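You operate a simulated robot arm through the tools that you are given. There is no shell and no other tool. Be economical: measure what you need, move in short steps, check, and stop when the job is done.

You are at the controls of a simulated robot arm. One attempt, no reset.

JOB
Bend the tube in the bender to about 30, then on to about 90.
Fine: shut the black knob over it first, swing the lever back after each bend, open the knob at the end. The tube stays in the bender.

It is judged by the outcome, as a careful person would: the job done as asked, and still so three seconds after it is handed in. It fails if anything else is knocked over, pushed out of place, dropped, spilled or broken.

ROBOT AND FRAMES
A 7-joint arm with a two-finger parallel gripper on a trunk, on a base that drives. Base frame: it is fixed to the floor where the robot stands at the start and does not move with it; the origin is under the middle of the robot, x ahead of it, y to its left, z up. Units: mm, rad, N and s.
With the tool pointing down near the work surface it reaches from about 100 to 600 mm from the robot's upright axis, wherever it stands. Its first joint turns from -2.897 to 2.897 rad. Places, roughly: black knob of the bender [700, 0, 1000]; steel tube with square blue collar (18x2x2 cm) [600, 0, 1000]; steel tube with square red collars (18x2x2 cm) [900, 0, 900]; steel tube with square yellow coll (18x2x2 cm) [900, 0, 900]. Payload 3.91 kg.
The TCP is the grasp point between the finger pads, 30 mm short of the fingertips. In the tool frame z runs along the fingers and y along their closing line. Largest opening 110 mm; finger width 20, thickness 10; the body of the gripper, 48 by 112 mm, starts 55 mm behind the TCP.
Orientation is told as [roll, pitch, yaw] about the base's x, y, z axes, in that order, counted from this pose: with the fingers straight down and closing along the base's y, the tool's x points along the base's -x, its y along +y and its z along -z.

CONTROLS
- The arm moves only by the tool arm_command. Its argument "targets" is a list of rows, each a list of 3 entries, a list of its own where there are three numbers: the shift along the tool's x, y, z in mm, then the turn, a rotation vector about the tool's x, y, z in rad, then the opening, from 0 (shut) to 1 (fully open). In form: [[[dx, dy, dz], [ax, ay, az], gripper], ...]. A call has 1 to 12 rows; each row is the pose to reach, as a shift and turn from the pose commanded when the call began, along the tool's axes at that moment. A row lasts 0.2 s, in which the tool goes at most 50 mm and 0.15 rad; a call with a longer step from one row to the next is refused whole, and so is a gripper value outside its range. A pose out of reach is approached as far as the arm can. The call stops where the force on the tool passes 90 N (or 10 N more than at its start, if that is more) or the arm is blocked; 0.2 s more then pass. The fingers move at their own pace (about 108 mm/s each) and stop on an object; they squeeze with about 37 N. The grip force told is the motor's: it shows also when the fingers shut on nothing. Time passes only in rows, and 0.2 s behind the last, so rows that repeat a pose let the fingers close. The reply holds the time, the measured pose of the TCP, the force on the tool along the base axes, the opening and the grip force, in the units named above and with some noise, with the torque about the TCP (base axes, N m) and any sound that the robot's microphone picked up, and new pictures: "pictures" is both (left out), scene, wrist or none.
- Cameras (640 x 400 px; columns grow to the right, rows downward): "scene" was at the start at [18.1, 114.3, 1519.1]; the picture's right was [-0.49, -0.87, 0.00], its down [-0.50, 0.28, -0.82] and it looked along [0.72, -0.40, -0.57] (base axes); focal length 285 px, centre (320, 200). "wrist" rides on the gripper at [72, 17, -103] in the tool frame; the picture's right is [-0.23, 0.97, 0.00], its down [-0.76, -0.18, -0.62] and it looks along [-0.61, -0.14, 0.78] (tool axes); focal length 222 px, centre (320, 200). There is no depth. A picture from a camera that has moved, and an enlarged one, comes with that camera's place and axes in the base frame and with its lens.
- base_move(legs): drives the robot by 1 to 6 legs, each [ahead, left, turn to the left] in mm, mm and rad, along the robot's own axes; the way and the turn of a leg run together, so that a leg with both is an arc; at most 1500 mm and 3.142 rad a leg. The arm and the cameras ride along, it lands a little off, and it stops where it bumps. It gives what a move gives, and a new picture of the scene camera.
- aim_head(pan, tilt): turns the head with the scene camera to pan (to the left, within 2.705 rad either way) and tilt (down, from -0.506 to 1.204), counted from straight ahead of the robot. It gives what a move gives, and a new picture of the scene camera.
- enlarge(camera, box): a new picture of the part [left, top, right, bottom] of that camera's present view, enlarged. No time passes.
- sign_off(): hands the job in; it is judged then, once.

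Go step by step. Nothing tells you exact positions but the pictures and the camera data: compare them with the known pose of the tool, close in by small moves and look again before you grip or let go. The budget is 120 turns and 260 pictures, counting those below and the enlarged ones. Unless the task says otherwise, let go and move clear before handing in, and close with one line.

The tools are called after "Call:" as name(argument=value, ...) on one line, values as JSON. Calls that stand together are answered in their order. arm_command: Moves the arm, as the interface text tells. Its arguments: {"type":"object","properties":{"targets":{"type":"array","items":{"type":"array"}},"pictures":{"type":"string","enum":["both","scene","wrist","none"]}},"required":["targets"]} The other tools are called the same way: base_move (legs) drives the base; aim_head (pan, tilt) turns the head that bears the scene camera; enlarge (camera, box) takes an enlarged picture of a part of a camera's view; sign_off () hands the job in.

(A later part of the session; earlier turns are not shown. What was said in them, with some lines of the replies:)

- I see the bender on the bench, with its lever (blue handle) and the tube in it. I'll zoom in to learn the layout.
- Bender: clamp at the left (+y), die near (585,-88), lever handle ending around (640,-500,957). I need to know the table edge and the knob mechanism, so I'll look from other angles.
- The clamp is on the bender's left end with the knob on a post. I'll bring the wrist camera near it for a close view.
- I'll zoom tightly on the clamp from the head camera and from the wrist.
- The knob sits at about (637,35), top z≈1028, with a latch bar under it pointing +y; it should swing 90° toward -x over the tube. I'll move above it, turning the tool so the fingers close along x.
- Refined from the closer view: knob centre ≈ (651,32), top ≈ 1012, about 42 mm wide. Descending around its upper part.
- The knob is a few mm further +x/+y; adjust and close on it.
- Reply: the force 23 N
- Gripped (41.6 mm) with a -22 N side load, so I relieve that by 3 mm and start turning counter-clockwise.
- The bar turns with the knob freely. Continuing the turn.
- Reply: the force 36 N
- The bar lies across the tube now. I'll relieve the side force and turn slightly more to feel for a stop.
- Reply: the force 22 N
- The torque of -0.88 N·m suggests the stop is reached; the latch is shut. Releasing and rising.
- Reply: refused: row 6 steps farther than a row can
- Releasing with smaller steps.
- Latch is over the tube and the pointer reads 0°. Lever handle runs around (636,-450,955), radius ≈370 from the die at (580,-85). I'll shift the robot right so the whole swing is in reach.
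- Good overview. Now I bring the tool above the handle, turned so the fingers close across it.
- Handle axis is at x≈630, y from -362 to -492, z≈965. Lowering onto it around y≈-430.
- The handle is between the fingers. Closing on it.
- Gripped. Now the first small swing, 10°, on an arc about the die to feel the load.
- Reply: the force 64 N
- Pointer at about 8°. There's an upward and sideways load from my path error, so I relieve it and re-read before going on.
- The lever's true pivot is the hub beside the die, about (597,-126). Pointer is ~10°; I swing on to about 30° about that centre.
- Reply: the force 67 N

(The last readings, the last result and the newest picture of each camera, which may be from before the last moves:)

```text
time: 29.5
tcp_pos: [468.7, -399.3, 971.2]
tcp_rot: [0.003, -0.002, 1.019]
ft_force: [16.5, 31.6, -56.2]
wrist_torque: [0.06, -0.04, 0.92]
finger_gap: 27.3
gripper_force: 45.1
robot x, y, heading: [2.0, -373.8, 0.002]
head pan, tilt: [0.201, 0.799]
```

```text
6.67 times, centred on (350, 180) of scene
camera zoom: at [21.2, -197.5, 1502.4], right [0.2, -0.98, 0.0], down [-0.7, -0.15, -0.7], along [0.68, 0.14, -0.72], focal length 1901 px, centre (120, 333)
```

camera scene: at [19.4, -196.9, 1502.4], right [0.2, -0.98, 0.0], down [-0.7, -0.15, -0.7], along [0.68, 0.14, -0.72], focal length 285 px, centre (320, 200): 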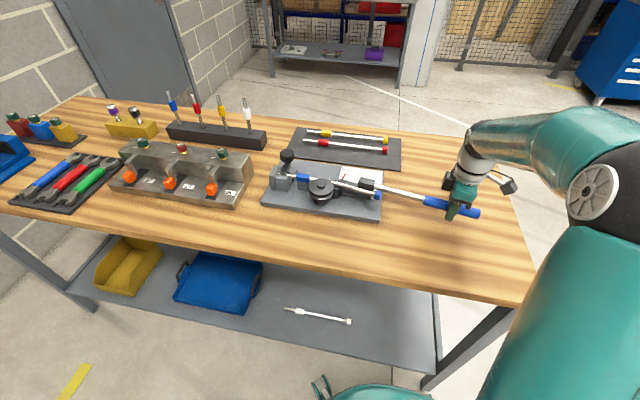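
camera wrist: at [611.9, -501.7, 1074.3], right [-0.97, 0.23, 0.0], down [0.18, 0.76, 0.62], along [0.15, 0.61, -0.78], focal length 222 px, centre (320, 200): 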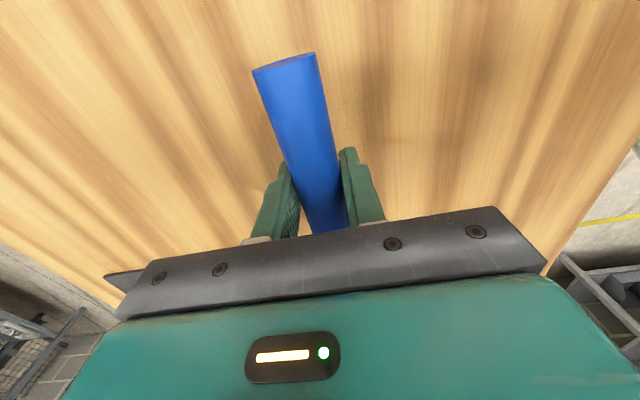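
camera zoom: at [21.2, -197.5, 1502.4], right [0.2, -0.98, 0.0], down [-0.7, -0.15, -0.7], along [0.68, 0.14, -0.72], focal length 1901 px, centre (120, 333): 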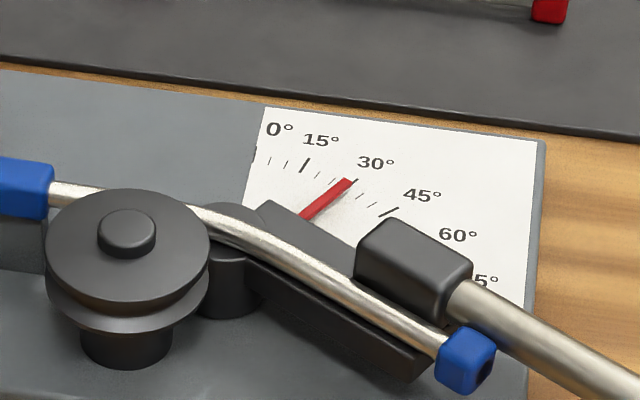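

Pointer sits at ~30°. Now I swing the lever back to 0 to see what angle the tube keeps.

Call:
arm_command(targets=[[[-5, 0, 2], [0, 0, 0], 0.15], [[-12, -38.6, 2], [0, 0, -0.13], 0.15], [[-23.9, -76, 2], [0, 0, -0.26], 0.15], [[-40.5, -111.5, 2], [0, 0, -0.39], 0.15], [[-61.6, -144.5, 2], [0, 0, -0.52], 0.15], [[-61.6, -144.5, 2], [0, 0, -0.52], 0.15]], pictures="none")

Call:
enlarge(camera="scene", box=[260, 140, 400, 228])

```text
time: 30.9
tcp_pos: [624.5, -431.1, 971.4]
tcp_rot: [0.0, 0.01, 1.529]
ft_force: [0.8, -54.5, 5.4]
wrist_torque: [0.09, 0.22, 0.98]
finger_gap: 27.1
gripper_force: 44.9
robot x, y, heading: [1.3, -374.1, 0.004]
head pan, tilt: [0.201, 0.799]
```

```text
4.55 times, centred on (330, 184) of scene
camera zoom: at [20.4, -199.3, 1502.7], right [0.2, -0.98, 0.0], down [-0.7, -0.14, -0.7], along [0.68, 0.14, -0.72], focal length 1296 px, centre (274, 273)
```

zoom: 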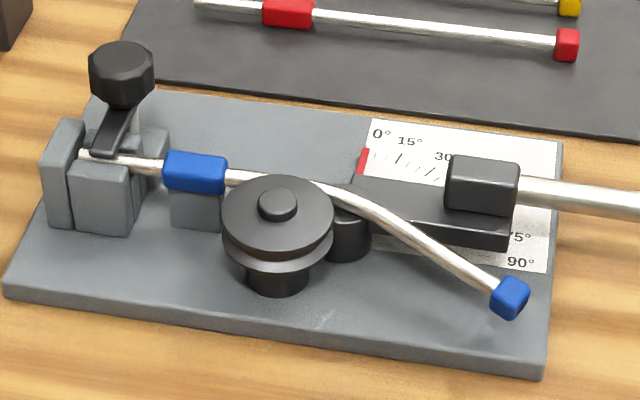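

The lever is back and the tube keeps a bend of roughly 30–35°. I'll measure the bend more precisely.

Call:
enlarge(camera="scene", box=[322, 165, 386, 215])

Call:
enlarge(camera="wrist", box=[220, 100, 420, 220])

```text
8.00 times, centred on (354, 190) of scene
camera zoom: at [20.4, -199.3, 1502.7], right [0.2, -0.98, 0.0], down [-0.7, -0.14, -0.7], along [0.68, 0.14, -0.72], focal length 2282 px, centre (48, 280)
```

zoom: 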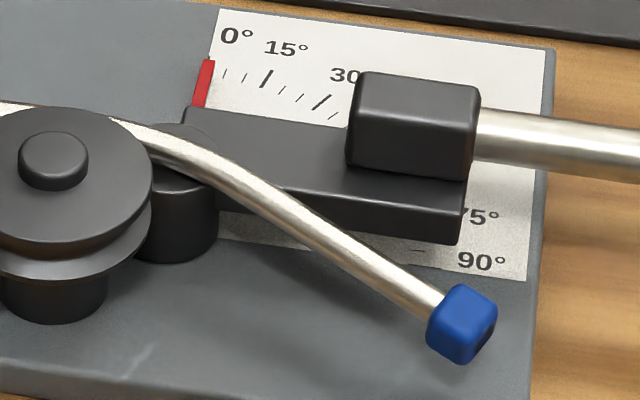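

```text
3.20 times, centred on (320, 160) of wrist
camera zoom: at [604.5, -501.9, 1076.2], right [-0.96, 0.27, 0.0], down [0.21, 0.76, 0.62], along [0.17, 0.59, -0.79], focal length 711 px, centre (320, 328)
```

zoom: 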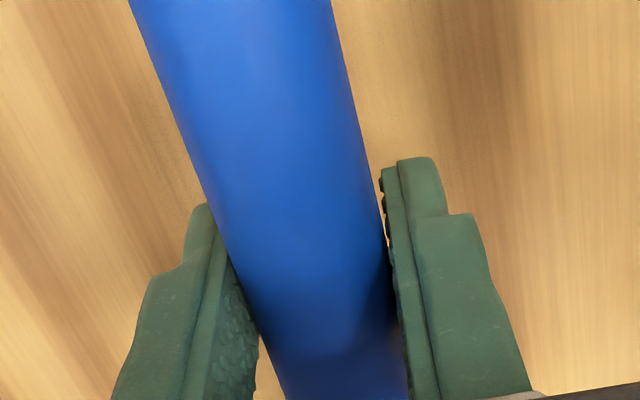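

Tube measures about 31°, the pointer read 30° — good. I push the lever the last degree to 0 and relieve the grip.

Call:
arm_command(targets=[[[8, -4, 0], [0, 0, -0.02], 0.15], [[10, -8, 0], [0, 0, -0.04], 0.15], [[10, -8, 0], [0, 0, -0.04], 0.15]], pictures="none")

Call:
enlarge(camera="scene", box=[322, 165, 386, 215])

```text
time: 31.7
tcp_pos: [631.0, -430.7, 971.5]
tcp_rot: [0.002, -0.002, 1.58]
ft_force: [-27.3, -9.2, 15.9]
wrist_torque: [-0.32, 0.25, -0.87]
finger_gap: 26.5
gripper_force: 44.8
robot x, y, heading: [1.9, -371.3, 0.007]
head pan, tilt: [0.201, 0.799]
```

```text
8.00 times, centred on (354, 190) of scene
camera zoom: at [18.8, -198.0, 1502.5], right [0.2, -0.98, 0.0], down [-0.7, -0.15, -0.7], along [0.68, 0.14, -0.72], focal length 2282 px, centre (48, 280)
```

zoom: 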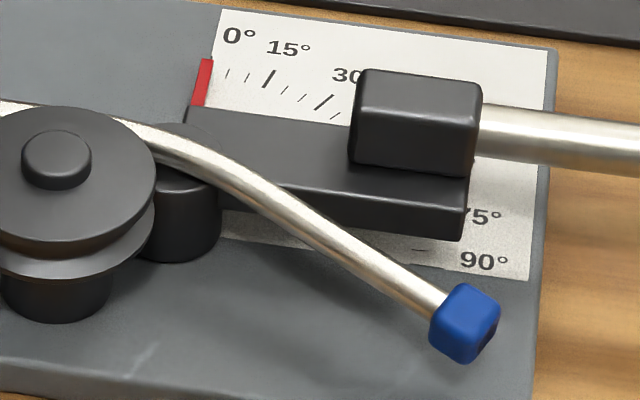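

First bend done and the lever is against its stop. Now the second bend: swing to ~45° first, using the refined pivot (603,-119).

Call:
arm_command(targets=[[[0.8, 40.6, 0], [0, 0, 0.13], 0.15], [[-3.6, 81.1, 0], [0, 0, 0.26], 0.15], [[-13.3, 120.5, 0], [0, 0, 0.39], 0.15], [[-27.9, 158.5, 0], [0, 0, 0.52], 0.15], [[-37.1, 176.6, 0], [0, 0, 0.585], 0.15], [[-47.4, 194.1, 0], [0, 0, 0.65], 0.15], [[-58.9, 210.9, 0], [0, 0, 0.715], 0.15], [[-71.4, 227, 0], [0, 0, 0.78], 0.15], [[-71.4, 227, 0], [0, 0, 0.78], 0.15]], pictures="scene")

Call:
enlarge(camera="scene", box=[260, 140, 400, 228])

```text
time: 33.7
tcp_pos: [407.3, -361.6, 970.2]
tcp_rot: [-0.005, -0.008, 0.8]
ft_force: [45.5, 46.0, -2.7]
wrist_torque: [0.01, -0.03, 0.33]
finger_gap: 26.7
gripper_force: 45.0
robot x, y, heading: [-0.3, -370.0, 0.005]
head pan, tilt: [0.201, 0.799]
camera scene: at [21.1, -197.3, 1502.3], right [0.2, -0.98, 0.0], down [-0.7, -0.15, -0.7], along [0.68, 0.14, -0.72], focal length 285 px, centre (320, 200)
```

scene: 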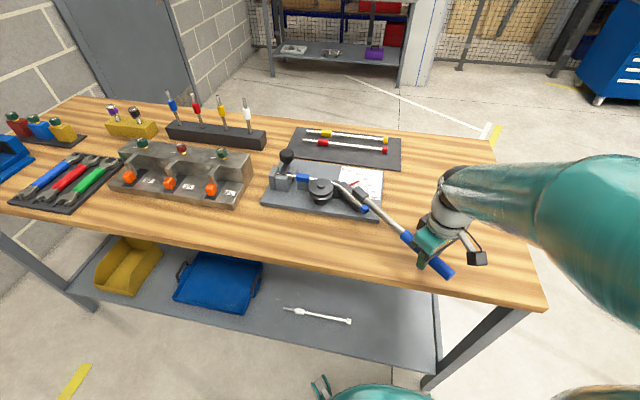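

```text
4.55 times, centred on (330, 184) of scene
camera zoom: at [21.1, -197.3, 1502.3], right [0.2, -0.98, 0.0], down [-0.7, -0.15, -0.7], along [0.68, 0.14, -0.72], focal length 1296 px, centre (274, 273)
```

zoom: 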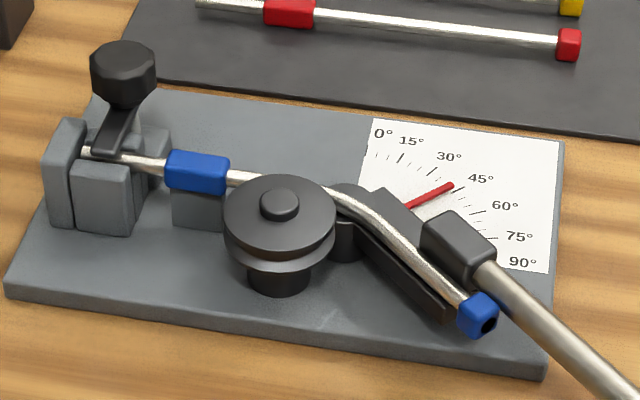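

Pointer ~44°. Continue with a slightly smaller radius toward ~88°.

Call:
arm_command(targets=[[[-5.1, 31.2, 0], [0, 0, 0.1], 0.15], [[-7.1, 61.8, 0], [0, 0, 0.2], 0.15], [[-12.2, 91.9, 0], [0, 0, 0.3], 0.15], [[-20.1, 121.6, 0], [0, 0, 0.4], 0.15], [[-31, 150.1, 0], [0, 0, 0.5], 0.15], [[-44.8, 177.6, 0], [0, 0, 0.6], 0.15], [[-61.1, 203.5, 0], [0, 0, 0.7], 0.15], [[-74.1, 220.5, 0], [0, 0, 0.77], 0.15], [[-74.1, 220.5, 0], [0, 0, 0.77], 0.15]], pictures="scene")

Call:
enlarge(camera="scene", box=[260, 140, 400, 228])

```text
time: 35.7
tcp_pos: [295.8, -156.0, 970.1]
tcp_rot: [0.0, -0.002, 0.027]
ft_force: [-11.7, -3.7, 25.3]
wrist_torque: [-0.27, 0.28, 0.98]
finger_gap: 26.7
gripper_force: 45.1
robot x, y, heading: [3.0, -372.3, 0.004]
head pan, tilt: [0.201, 0.799]
camera scene: at [19.6, -198.3, 1502.5], right [0.2, -0.98, 0.0], down [-0.7, -0.15, -0.7], along [0.68, 0.14, -0.72], focal length 285 px, centre (320, 200)
```

scene: 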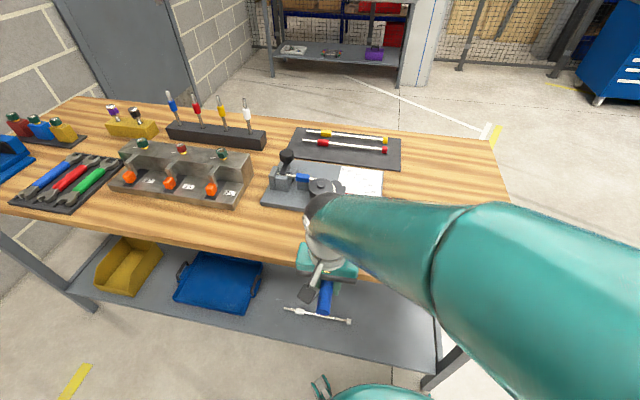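

```text
4.55 times, centred on (330, 184) of scene
camera zoom: at [19.6, -198.3, 1502.5], right [0.2, -0.98, 0.0], down [-0.7, -0.15, -0.7], along [0.68, 0.14, -0.72], focal length 1296 px, centre (274, 273)
```

zoom: 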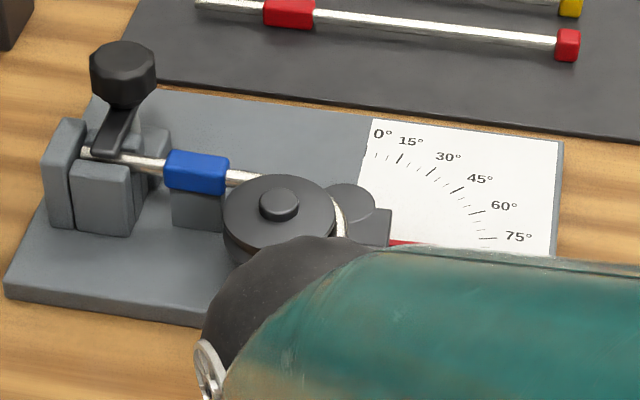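

The arm hides the pointer from the head; the wrist camera now looks toward the bender, so I use that.

Call:
enlarge(camera="wrist", box=[160, 60, 480, 260])

Call:
aim_head(pan=0.4, tilt=0.7)

```text
2.00 times, centred on (320, 160) of wrist
camera zoom: at [223.9, -141.0, 1075.0], right [0.2, 0.98, 0.0], down [0.77, -0.16, 0.62], along [0.61, -0.12, -0.78], focal length 444 px, centre (320, 280)
```

zoom: 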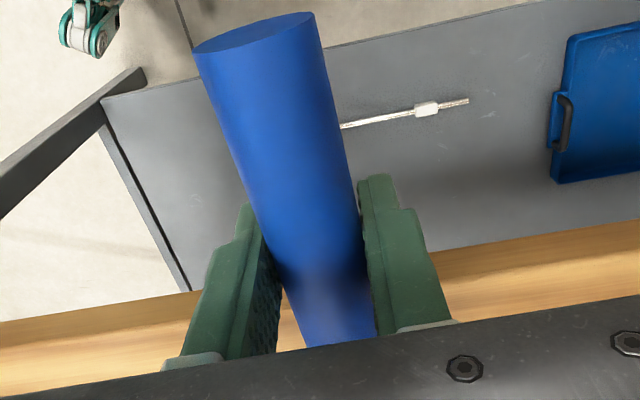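

```text
time: 36.5
tcp_pos: [296.6, -156.3, 971.2]
tcp_rot: [0.0, 0.0, 0.028]
ft_force: [-16.1, 0.8, 28.7]
wrist_torque: [0.11, -0.14, 1.05]
finger_gap: 27.1
gripper_force: 45.1
robot x, y, heading: [1.4, -373.2, 0.004]
head pan, tilt: [0.4, 0.7]
camera scene: at [18.7, -181.4, 1510.7], right [0.39, -0.92, 0.0], down [-0.59, -0.25, -0.77], along [0.7, 0.3, -0.64], focal length 285 px, centre (320, 200)
```

scene: 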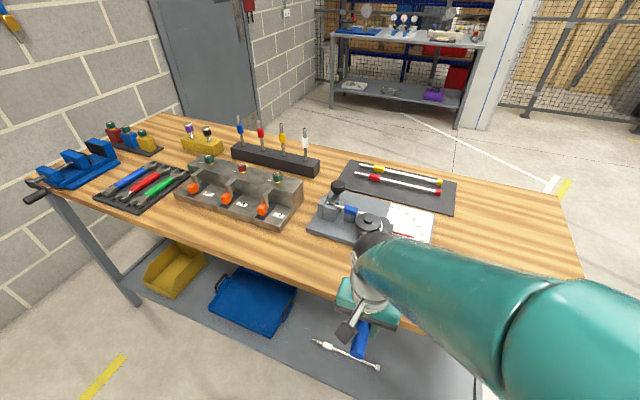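

Call:
enlarge(camera="scene", box=[350, 192, 446, 252])

```text
6.67 times, centred on (398, 222) of scene
camera zoom: at [18.7, -181.4, 1510.7], right [0.39, -0.92, 0.0], down [-0.59, -0.25, -0.77], along [0.7, 0.3, -0.64], focal length 1901 px, centre (-200, 53)
```

zoom: 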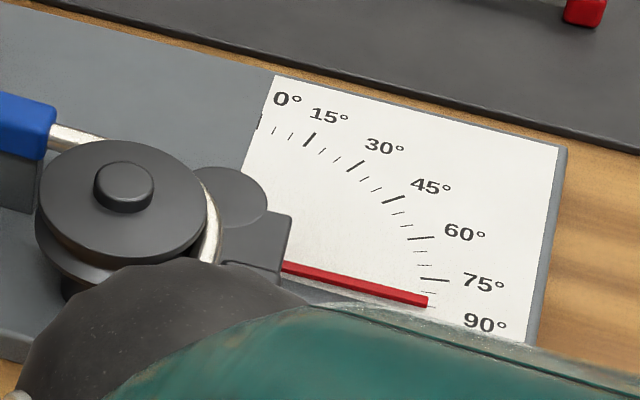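

Pointer is at about 86–87° allowing for parallax. A further ~3° brings it to 90.

Call:
arm_command(targets=[[[0.7, 8, -2], [0, 0, 0.025], 0.15], [[1.1, 16, -3], [0, 0, 0.05], 0.15], [[1.1, 16, -3], [0, 0, 0.05], 0.15]], pictures="none")

Call:
enlarge(camera="scene", box=[350, 192, 446, 252])

```text
time: 37.3
tcp_pos: [295.8, -141.7, 969.2]
tcp_rot: [-0.003, 0.007, -0.023]
ft_force: [7.3, -3.4, -66.5]
wrist_torque: [0.02, 0.05, 0.84]
finger_gap: 27.0
gripper_force: 45.2
robot x, y, heading: [-1.8, -369.5, 0.004]
head pan, tilt: [0.4, 0.7]
```

```text
6.67 times, centred on (398, 222) of scene
camera zoom: at [20.8, -180.6, 1510.6], right [0.39, -0.92, 0.0], down [-0.59, -0.25, -0.76], along [0.7, 0.3, -0.65], focal length 1901 px, centre (-200, 53)
```

zoom: 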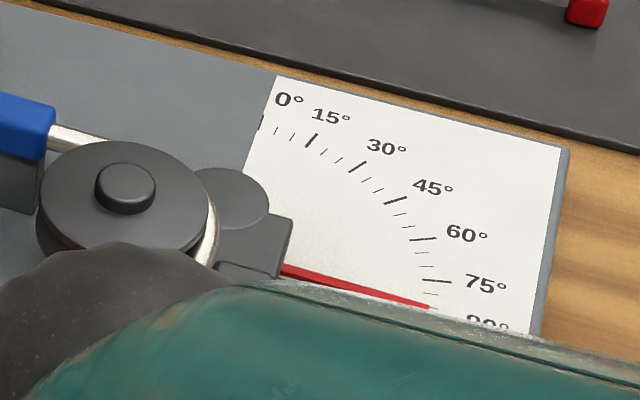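

Pointer ≈ 90°. Swing the lever back, first half.

Call:
arm_command(targets=[[[-6.4, -39.6, 2], [0, 0, -0.13], 0.15], [[-17.9, -77.9, 2], [0, 0, -0.26], 0.15], [[-34.3, -114.5, 2], [0, 0, -0.39], 0.15], [[-55.3, -148.6, 2], [0, 0, -0.52], 0.15], [[-80.5, -179.7, 2], [0, 0, -0.65], 0.15], [[-109.5, -207.4, 2], [0, 0, -0.78], 0.15], [[-109.5, -207.4, 2], [0, 0, -0.78], 0.15]], pictures="none")

Call:
enlarge(camera="scene", box=[300, 180, 460, 280])

```text
time: 38.9
tcp_pos: [397.4, -353.5, 972.1]
tcp_rot: [0.007, 0.013, 0.757]
ft_force: [-43.5, -46.5, -22.5]
wrist_torque: [0.12, 0.1, 0.53]
finger_gap: 26.9
gripper_force: 45.2
robot x, y, heading: [2.4, -371.2, 0.004]
head pan, tilt: [0.4, 0.7]
```

```text
4.00 times, centred on (380, 230) of scene
camera zoom: at [19.0, -182.6, 1510.9], right [0.39, -0.92, 0.0], down [-0.59, -0.25, -0.77], along [0.7, 0.3, -0.64], focal length 1141 px, centre (80, 80)
```

zoom: 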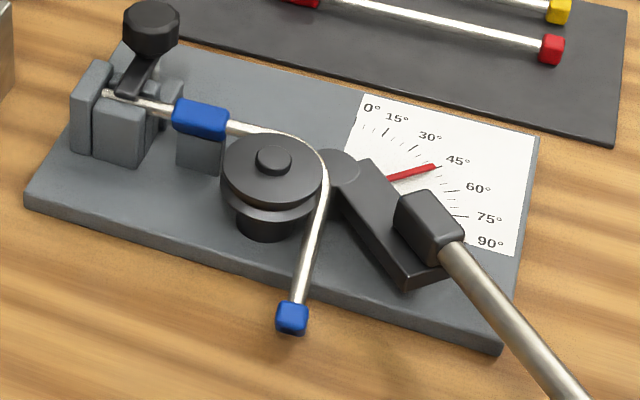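

The tube holds about 89°. Now the rest of the way back to the lever's stop.

Call:
arm_command(targets=[[[-0.7, -40.8, 0], [0, 0, -0.13], 0.15], [[-12.4, -80, 0], [0, 0, -0.26], 0.15], [[-29.1, -117.2, 0], [0, 0, -0.39], 0.15], [[-50.4, -152, 0], [0, 0, -0.52], 0.15], [[-76.3, -183.8, 0], [0, 0, -0.65], 0.15], [[-105.9, -211.8, 0], [0, 0, -0.78], 0.15], [[-113.4, -217.5, 0], [0, 0, -0.81], 0.15], [[-113.4, -217.5, 0], [0, 0, -0.81], 0.15]], pictures="none")

Call:
enlarge(camera="scene", box=[300, 180, 460, 280])

```text
time: 40.7
tcp_pos: [630.3, -434.6, 971.2]
tcp_rot: [0.008, 0.004, 1.567]
ft_force: [-38.7, -33.0, -16.9]
wrist_torque: [0.43, 0.13, 0.71]
finger_gap: 26.8
gripper_force: 45.0
robot x, y, heading: [0.9, -372.8, 0.002]
head pan, tilt: [0.4, 0.7]
```

```text
4.00 times, centred on (380, 230) of scene
camera zoom: at [18.2, -182.0, 1510.9], right [0.39, -0.92, 0.0], down [-0.59, -0.25, -0.77], along [0.7, 0.3, -0.64], focal length 1141 px, centre (80, 80)
```

zoom: 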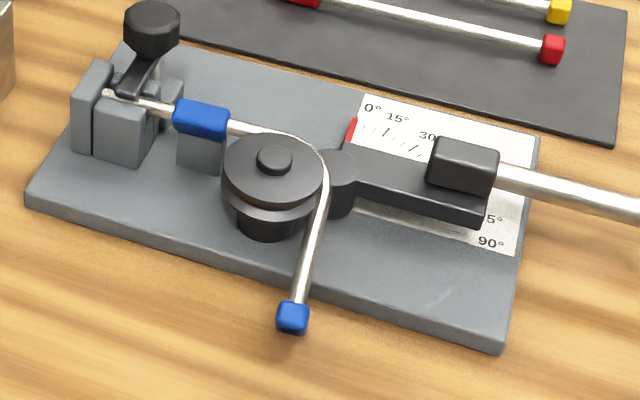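

Lever is at 0 and the tube sits bent at 90°. Release the handle and rise.

Call:
arm_command(targets=[[[3, 2, 1], [0, 0, 0], 0.15], [[3, 2, 1], [0, 0, 0], 0.5], [[3, 2, 1], [0, 0, 0], 0.7], [[3, 2, 1], [0, 0, 0], 0.7], [[3, 2, -35], [0, 0, 0], 0.7], [[3, 2, -75], [0, 0, 0], 0.7], [[3, 2, -110], [0, 0, 0], 0.7], [[3, 2, -110], [0, 0, 0], 0.7]], pictures="scene")

Call:
arm_command(targets=[[[8, 10, -12], [0, 0, 0.13], 1], [[16, 20, -24], [0, 0, 0.26], 1], [[24, 30, -36], [0, 0, 0.39], 1], [[32, 40, -48], [0, 0, 0.52], 1], [[40, 50, -60], [0, 0, 0.65], 1], [[48, 60, -72], [0, 0, 0.78], 1], [[56, 70, -84], [0, 0, 0.91], 1], [[64, 80, -96], [0, 0, 1.04], 1], [[72, 90, -108], [0, 0, 1.17], 1], [[80, 100, -115], [0, 0, 1.31], 1], [[88, 108, -115], [0, 0, 1.45], 1], [[88, 108, -115], [0, 0, 1.56], 1]], pictures="none")

Call:
base_move(legs=[[0, 370, 0]])

```text
time: 42.5
tcp_pos: [631.6, -432.1, 1079.8]
tcp_rot: [0.0, 0.0, 1.567]
ft_force: [-0.1, -0.3, -0.2]
wrist_torque: [0.02, 0.03, 0.02]
finger_gap: 76.9
gripper_force: 0.1
robot x, y, heading: [1.5, -371.2, 0.003]
head pan, tilt: [0.4, 0.7]
camera scene: at [19.3, -181.2, 1510.7], right [0.39, -0.92, 0.0], down [-0.59, -0.25, -0.76], along [0.7, 0.3, -0.64], focal length 285 px, centre (320, 200)
```

scene: 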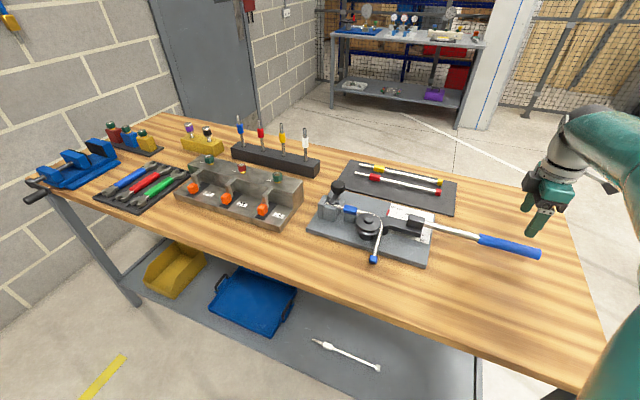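

```text
time: 45.1
tcp_pos: [522.4, -521.5, 1195.7]
tcp_rot: [0.0, 0.001, 0.005]
ft_force: [0.0, -0.5, -1.0]
wrist_torque: [0.03, -0.02, -0.02]
finger_gap: 109.9
gripper_force: 0.0
robot x, y, heading: [-0.2, -375.8, 0.003]
head pan, tilt: [0.4, 0.7]
```

```text
time: 50.4
tcp_pos: [521.9, -150.7, 1195.0]
tcp_rot: [0.0, -0.001, 0.007]
ft_force: [0.2, 0.9, 0.1]
wrist_torque: [-0.03, -0.01, 0.03]
finger_gap: 109.9
gripper_force: 0.1
robot x, y, heading: [-1.8, 2.2, 0.006]
head pan, tilt: [0.4, 0.7]
camera scene: at [18.7, 191.5, 1510.7], right [0.39, -0.92, 0.0], down [-0.59, -0.25, -0.76], along [0.7, 0.3, -0.64], focal length 285 px, centre (320, 200)
```

scene: 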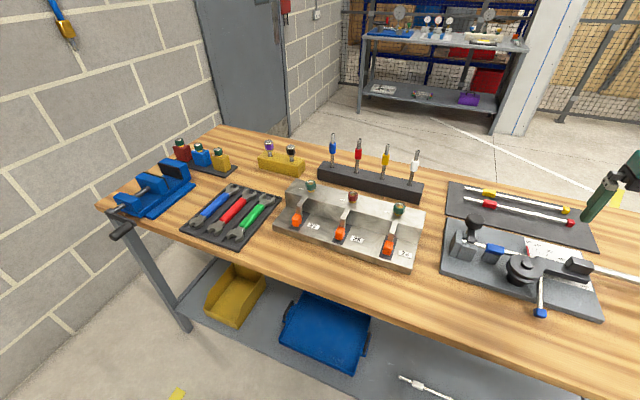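

Robot is back. Now I return over the knob in the pose I left it.

Call:
arm_command(targets=[[[-18, 26, 0], [0, 0, 0], 0.75], [[-37, 52, 15], [0, 0, 0], 0.75], [[-56, 78, 30], [0, 0, -0.03], 0.75], [[-74, 104, 45], [0, 0, -0.05], 0.75], [[-93, 130, 60], [0, 0, -0.05], 0.75], [[-112, 156, 80], [0, 0, -0.05], 0.75], [[-130, 181, 105], [0, 0, -0.05], 0.75], [[-130, 181, 105], [0, 0, -0.05], 0.75]], pictures="wrist")

Call:
enlarge(camera="wrist", box=[220, 60, 420, 210])

```text
time: 52.1
tcp_pos: [652.6, 33.9, 1088.3]
tcp_rot: [0.0, 0.0, 0.054]
ft_force: [0.7, 0.4, -1.0]
wrist_torque: [0.01, 0.05, 0.06]
finger_gap: 82.3
gripper_force: 0.1
robot x, y, heading: [2.1, 6.1, 0.004]
head pan, tilt: [0.4, 0.7]
camera wrist: at [580.1, 45.8, 1194.1], right [0.17, 0.99, 0.0], down [0.77, -0.13, 0.62], along [0.61, -0.11, -0.78], focal length 222 px, centre (320, 200)
```

wrist: 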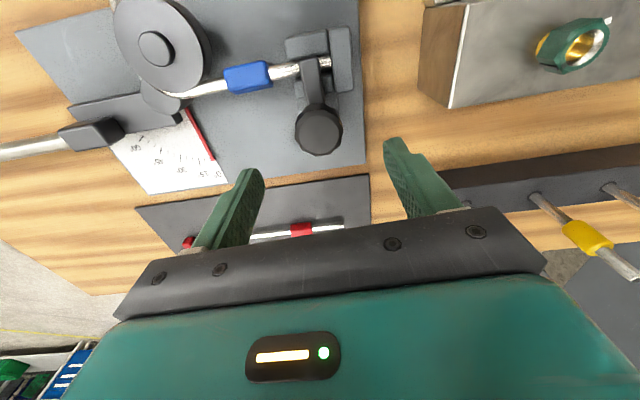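

```text
2.67 times, centred on (320, 135) of wrist
camera zoom: at [580.1, 45.8, 1194.1], right [0.17, 0.99, 0.0], down [0.77, -0.13, 0.62], along [0.61, -0.11, -0.78], focal length 592 px, centre (320, 373)
```

zoom: 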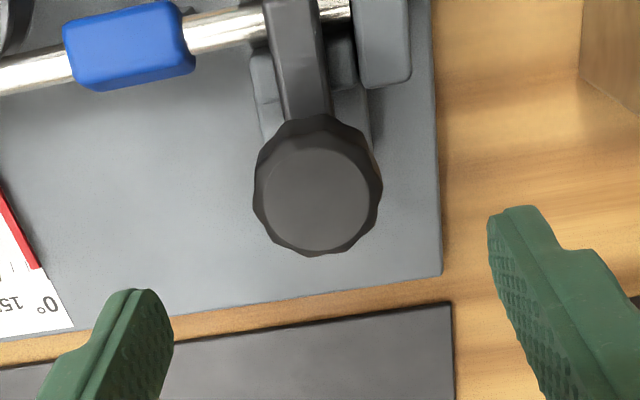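

Knob confirmed at (652,31). Descend and grip.

Call:
arm_command(targets=[[[0, -2.5, 25], [0, 0, 0], 0.75], [[0, -2.5, 48], [0, 0, 0], 0.75], [[0, -2.5, 64], [0, 0, 0], 0.75], [[0, -2.5, 64], [0, 0, 0], 0.5], [[0, -2.5, 64], [0, 0, 0], 0.2], [[0, -2.5, 64], [0, 0, 0], 0.2], [[0, -2.5, 64], [0, 0, 0], 0.2]], pictures="wrist")

```text
time: 53.8
tcp_pos: [652.2, 32.0, 1026.0]
tcp_rot: [0.002, 0.0, 0.057]
ft_force: [-2.0, 11.2, -4.9]
wrist_torque: [0.08, -0.98, -0.16]
finger_gap: 41.2
gripper_force: 45.2
robot x, y, heading: [-3.7, 1.4, 0.009]
head pan, tilt: [0.4, 0.7]
camera wrist: at [578.5, 44.2, 1130.4], right [0.17, 0.99, 0.0], down [0.77, -0.13, 0.62], along [0.61, -0.11, -0.78], focal length 222 px, centre (320, 200)
```

wrist: 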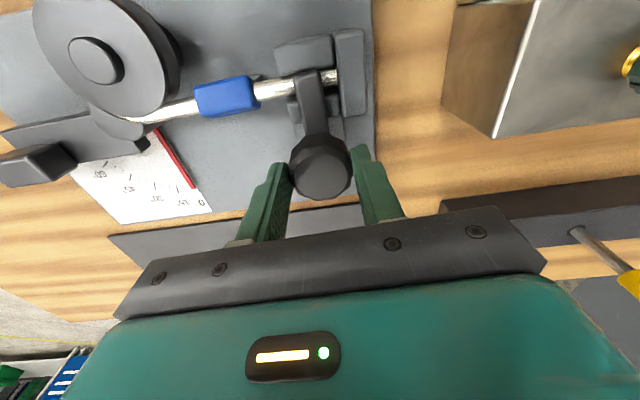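

Gripped cleanly. Turn the knob clockwise back 1.63 rad to open, in two calls.

Call:
arm_command(targets=[[[0, 0, 0], [0, 0, 0.13], 0.2], [[0, 0, 0], [0, 0, 0.26], 0.2], [[0, 0, 0], [0, 0, 0.39], 0.2], [[0, 0, 0], [0, 0, 0.52], 0.2], [[0, 0, 0], [0, 0, 0.65], 0.2], [[0, 0, 0], [0, 0, 0.78], 0.2], [[0, 0, 0], [0, 0, 0.78], 0.2]], pictures="wrist")

```text
time: 55.4
tcp_pos: [650.9, 31.9, 1026.3]
tcp_rot: [0.005, 0.002, -0.72]
ft_force: [29.9, 36.9, -12.9]
wrist_torque: [-0.25, -0.89, 0.05]
finger_gap: 40.9
gripper_force: 45.0
robot x, y, heading: [-3.4, 1.8, 0.008]
head pan, tilt: [0.4, 0.7]
camera wrist: at [608.1, 93.8, 1130.5], right [0.81, 0.58, 0.0], down [0.45, -0.64, 0.62], along [0.36, -0.5, -0.78], focal length 222 px, centre (320, 200)
```

wrist: 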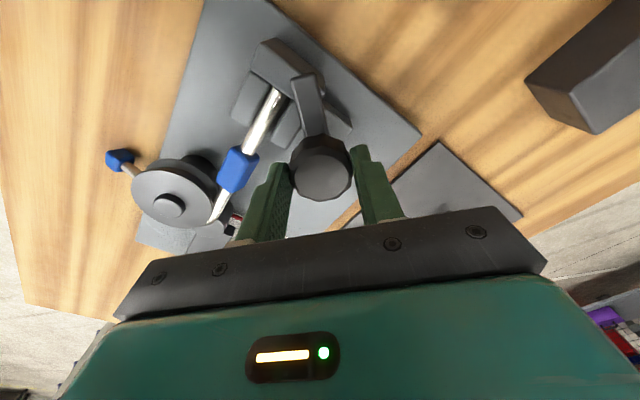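

Call:
arm_command(targets=[[[0, 5, 0], [0, 0, 0.0], 0.2], [[0, 5, 0], [0, 0, 0.13], 0.2], [[0, 5, 0], [0, 0, 0.26], 0.2], [[0, 5, 0], [0, 0, 0.39], 0.2], [[0, 5, 0], [0, 0, 0.52], 0.2], [[0, 5, 0], [0, 0, 0.65], 0.2], [[0, 5, 0], [0, 0, 0.78], 0.2], [[0, 5, 0], [0, 0, 0.85], 0.2], [[0, 5, 0], [0, 0, 0.85], 0.2]], pictures="wrist")

```text
time: 57.4
tcp_pos: [653.7, 34.9, 1024.9]
tcp_rot: [0.001, 0.0, -1.573]
ft_force: [-13.6, 24.4, -1.3]
wrist_torque: [0.6, -0.04, -0.03]
finger_gap: 40.7
gripper_force: 45.7
robot x, y, heading: [1.1, 0.2, 0.002]
head pan, tilt: [0.4, 0.7]
camera wrist: at [671.1, 106.8, 1130.7], right [0.97, -0.23, 0.0], down [-0.18, -0.76, 0.62], along [-0.14, -0.61, -0.78], focal length 222 px, centre (320, 200)
```

wrist: 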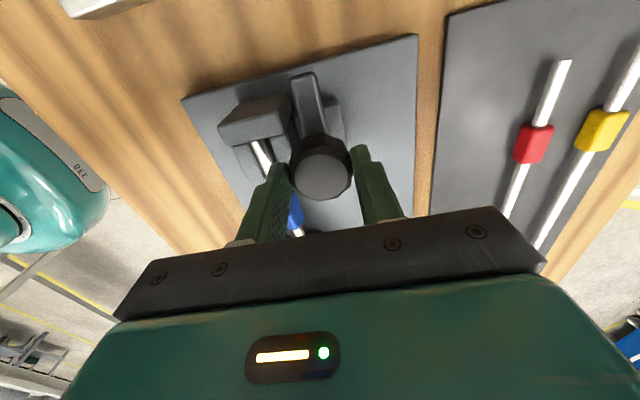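

The knob slipped a little in the grip; the bar is ~9° short of its original place. Turn a bit further to the stop.

Call:
arm_command(targets=[[[-2, 0, 0], [0, 0, 0.06], 0.2], [[-2, -2, 0], [0, 0, 0.13], 0.2], [[-2, -2, 0], [0, 0, 0.2], 0.2], [[-2, -2, 0], [0, 0, 0.2], 0.2]], pictures="wrist")

Call:
enlarge(camera="wrist", box=[220, 50, 420, 200])

```text
time: 58.4
tcp_pos: [654.1, 33.9, 1025.9]
tcp_rot: [0.005, 0.004, -1.771]
ft_force: [28.2, 29.2, -2.7]
wrist_torque: [0.72, -0.52, 0.64]
finger_gap: 40.8
gripper_force: 45.1
robot x, y, heading: [-0.5, 1.5, 0.003]
head pan, tilt: [0.4, 0.7]
camera wrist: at [684.7, 100.8, 1130.9], right [0.91, -0.42, 0.0], down [-0.33, -0.71, 0.62], along [-0.26, -0.56, -0.78], focal length 222 px, centre (320, 200)
```

wrist: 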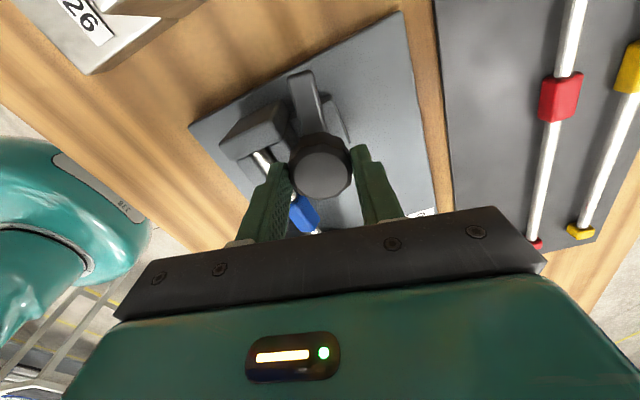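

```text
2.67 times, centred on (320, 125) of wrist
camera zoom: at [684.7, 100.8, 1130.9], right [0.91, -0.42, 0.0], down [-0.33, -0.71, 0.62], along [-0.26, -0.56, -0.78], focal length 592 px, centre (320, 400)
```

zoom: 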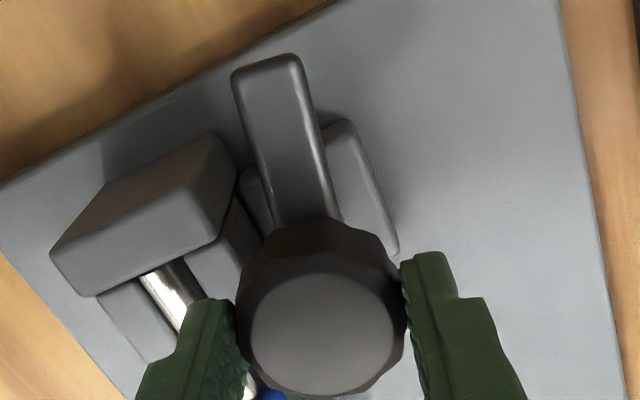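

The bar's direction now matches its original open position (torque shows the stop). Release and rise.

Call:
arm_command(targets=[[[0, 2, 0], [0, 0, -0.03], 0.2], [[0, 2, 0], [0, 0, -0.03], 0.5], [[0, 2, 0], [0, 0, -0.03], 0.75], [[0, 2, 0], [0, 0, -0.03], 0.75], [[0, 2, -40], [0, 0, -0.03], 0.75], [[0, 2, -80], [0, 0, -0.03], 0.75], [[0, -30, -115], [0, 0, -0.03], 0.75], [[-20, -65, -140], [0, 0, -0.03], 0.75], [[-50, -100, -160], [0, 0, -0.03], 0.75], [[-85, -130, -170], [0, 0, -0.03], 0.75], [[-120, -160, -180], [0, 0, -0.03], 0.75], [[-120, -160, -180], [0, 0, -0.03], 0.75]], pictures="none")

Call:
aim_head(pan=-0.1, tilt=0.9)

Call:
enlarge(camera="scene", box=[290, 60, 530, 210])

```text
refused: row 9 steps farther than a row can; nothing moved
```

```text
time: 59.3
tcp_pos: [654.2, 32.4, 1026.4]
tcp_rot: [0.006, 0.002, -1.769]
ft_force: [42.7, 26.9, -0.3]
wrist_torque: [0.78, -0.72, 0.72]
finger_gap: 40.6
gripper_force: 44.9
robot x, y, heading: [-1.4, 4.3, 0.006]
head pan, tilt: [-0.099, 0.901]
camera scene: at [16.2, 151.7, 1494.5], right [-0.1, -1.0, 0.0], down [-0.78, 0.07, -0.62], along [0.62, -0.06, -0.78], focal length 285 px, centre (320, 200)
```

scene: 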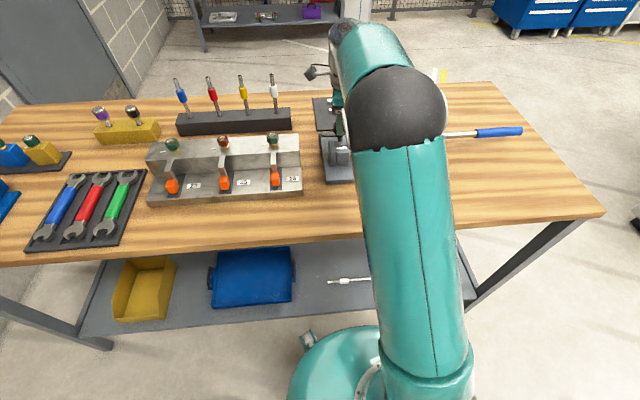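

```text
2.67 times, centred on (410, 135) of scene
camera zoom: at [16.2, 151.7, 1494.5], right [-0.1, -1.0, 0.0], down [-0.78, 0.07, -0.62], along [0.62, -0.06, -0.78], focal length 760 px, centre (80, 373)
```

zoom: 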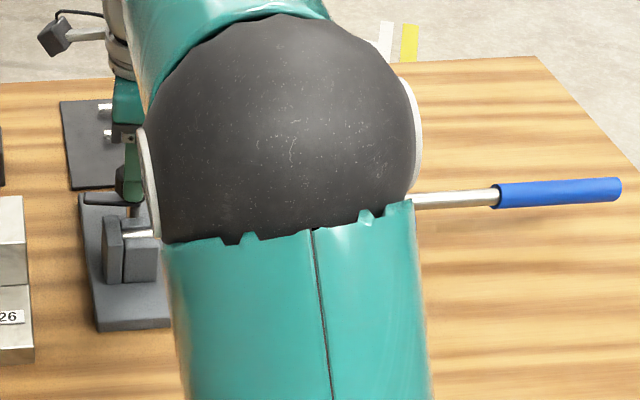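

Call:
arm_command(targets=[[[0, 3, 0], [0, 0, -0.03], 0.2], [[0, 3, 0], [0, 0, -0.03], 0.5], [[0, 3, 0], [0, 0, -0.03], 0.75], [[0, 3, 0], [0, 0, -0.03], 0.75], [[0, 3, -40], [0, 0, -0.03], 0.75], [[0, 3, -80], [0, 0, -0.03], 0.75], [[0, -22, -115], [0, 0, -0.03], 0.75], [[-15, -52, -140], [0, 0, -0.03], 0.75], [[-40, -82, -160], [0, 0, -0.03], 0.75], [[-70, -112, -175], [0, 0, -0.03], 0.75], [[-100, -142, -190], [0, 0, -0.03], 0.75], [[-130, -172, -205], [0, 0, -0.03], 0.75]], pictures="none")

Call:
arm_command(targets=[[[-30, -25, -10], [0, 0, -0.1], 0.75], [[-60, -50, -20], [0, 0, -0.2], 0.75], [[-90, -75, -30], [0, 0, -0.3], 0.75], [[-120, -100, -40], [0, 0, -0.4], 0.75], [[-150, -120, -50], [0, 0, -0.5], 0.75], [[-150, -120, -50], [0, 0, -0.5], 0.75]], pictures="scene")

Call:
enlarge(camera="scene", box=[300, 80, 460, 200])

```text
time: 61.9
tcp_pos: [457.4, -58.7, 1230.9]
tcp_rot: [0.0, -0.003, -1.743]
ft_force: [0.0, 0.1, -0.6]
wrist_torque: [-0.03, 0.03, -0.01]
finger_gap: 82.6
gripper_force: 0.1
robot x, y, heading: [-1.1, 2.9, 0.0]
head pan, tilt: [-0.099, 0.901]
```

```text
time: 63.3
tcp_pos: [312.2, -188.8, 1282.4]
tcp_rot: [-0.001, -0.001, -1.242]
ft_force: [-0.4, -0.7, 0.2]
wrist_torque: [-0.02, -0.03, 0.03]
finger_gap: 82.7
gripper_force: 0.1
robot x, y, heading: [-0.8, -1.1, 0.0]
head pan, tilt: [-0.099, 0.901]
camera scene: at [14.4, 150.9, 1494.6], right [-0.1, -1.0, 0.0], down [-0.78, 0.08, -0.62], along [0.62, -0.06, -0.78], focal length 285 px, centre (320, 200)
```

scene: 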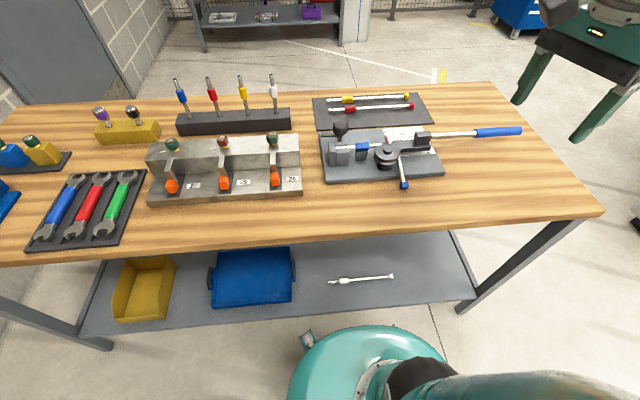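

```text
3.33 times, centred on (380, 140) of scene
camera zoom: at [14.4, 150.9, 1494.6], right [-0.1, -1.0, 0.0], down [-0.78, 0.08, -0.62], along [0.62, -0.06, -0.78], focal length 951 px, centre (120, 400)
```

zoom: 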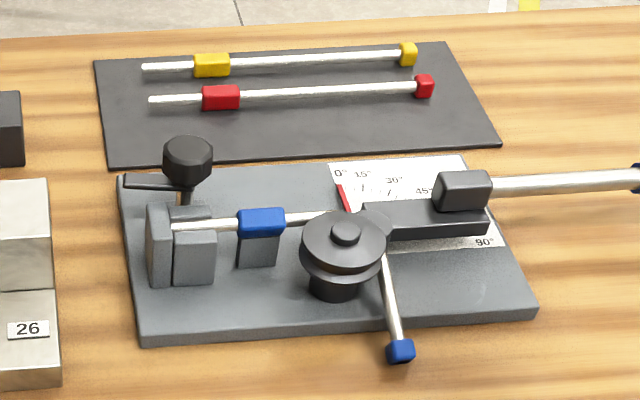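

Everything looks in order; one last precise check of the tail angle and knob.

Call:
enlarge(camera="scene", box=[376, 138, 426, 194])

Call:
aim_head(pan=-0.5, tilt=0.75)

Call:
enlarge(camera="scene", box=[190, 150, 380, 290])

```text
7.14 times, centred on (401, 166) of scene
camera zoom: at [14.4, 150.9, 1494.6], right [-0.1, -1.0, 0.0], down [-0.78, 0.08, -0.62], along [0.62, -0.06, -0.78], focal length 2037 px, centre (-259, 443)
```

zoom: 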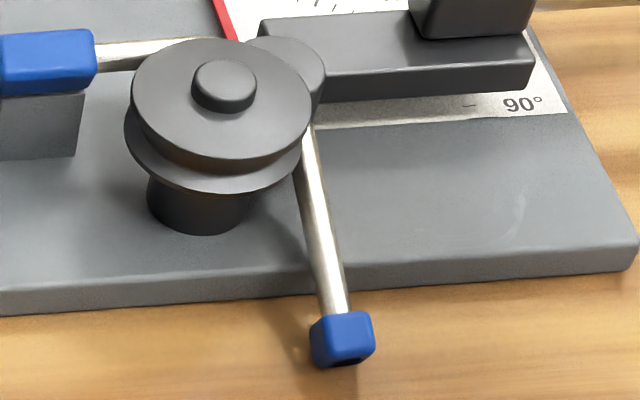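

```text
time: 64.2
tcp_pos: [312.4, -188.3, 1281.5]
tcp_rot: [0.0, 0.001, -1.242]
ft_force: [-0.6, -0.8, 0.4]
wrist_torque: [0.0, -0.03, -0.04]
finger_gap: 82.4
gripper_force: 0.0
robot x, y, heading: [0.5, 2.3, 0.004]
head pan, tilt: [-0.499, 0.75]
camera scene: at [12.8, 119.0, 1506.5], right [-0.48, -0.88, 0.0], down [-0.6, 0.32, -0.73], along [0.64, -0.35, -0.68], focal length 285 px, centre (320, 200)
```

scene: 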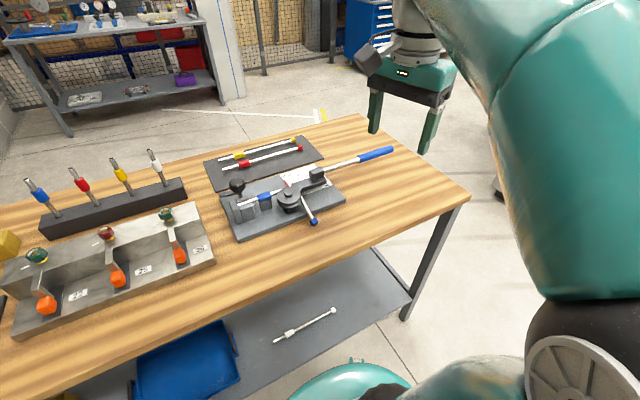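

```text
2.86 times, centred on (285, 220) of scene
camera zoom: at [12.8, 119.0, 1506.5], right [-0.48, -0.88, 0.0], down [-0.6, 0.32, -0.73], along [0.64, -0.35, -0.68], focal length 815 px, centre (420, 143)
```

zoom: 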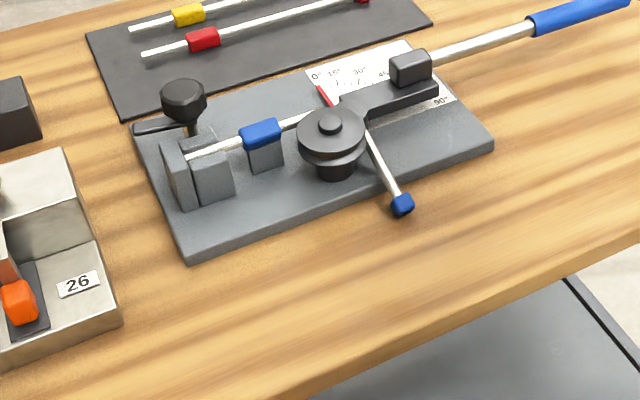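

The tube is bent to about 90°, the lever is back at 0, the knob is open, and nothing else has moved. The arm is clear, so I'm handing in.

Call:
sign_off()

```text
The job is handed in.
```

I bent the tube to about 30°, swung the lever back, then bent it on to about 90° and swung the lever back again; the black knob was shut first and opened at the end. The tube is still in the bender and its bent end droops about 3 cm. I handed the job in with the arm clear.
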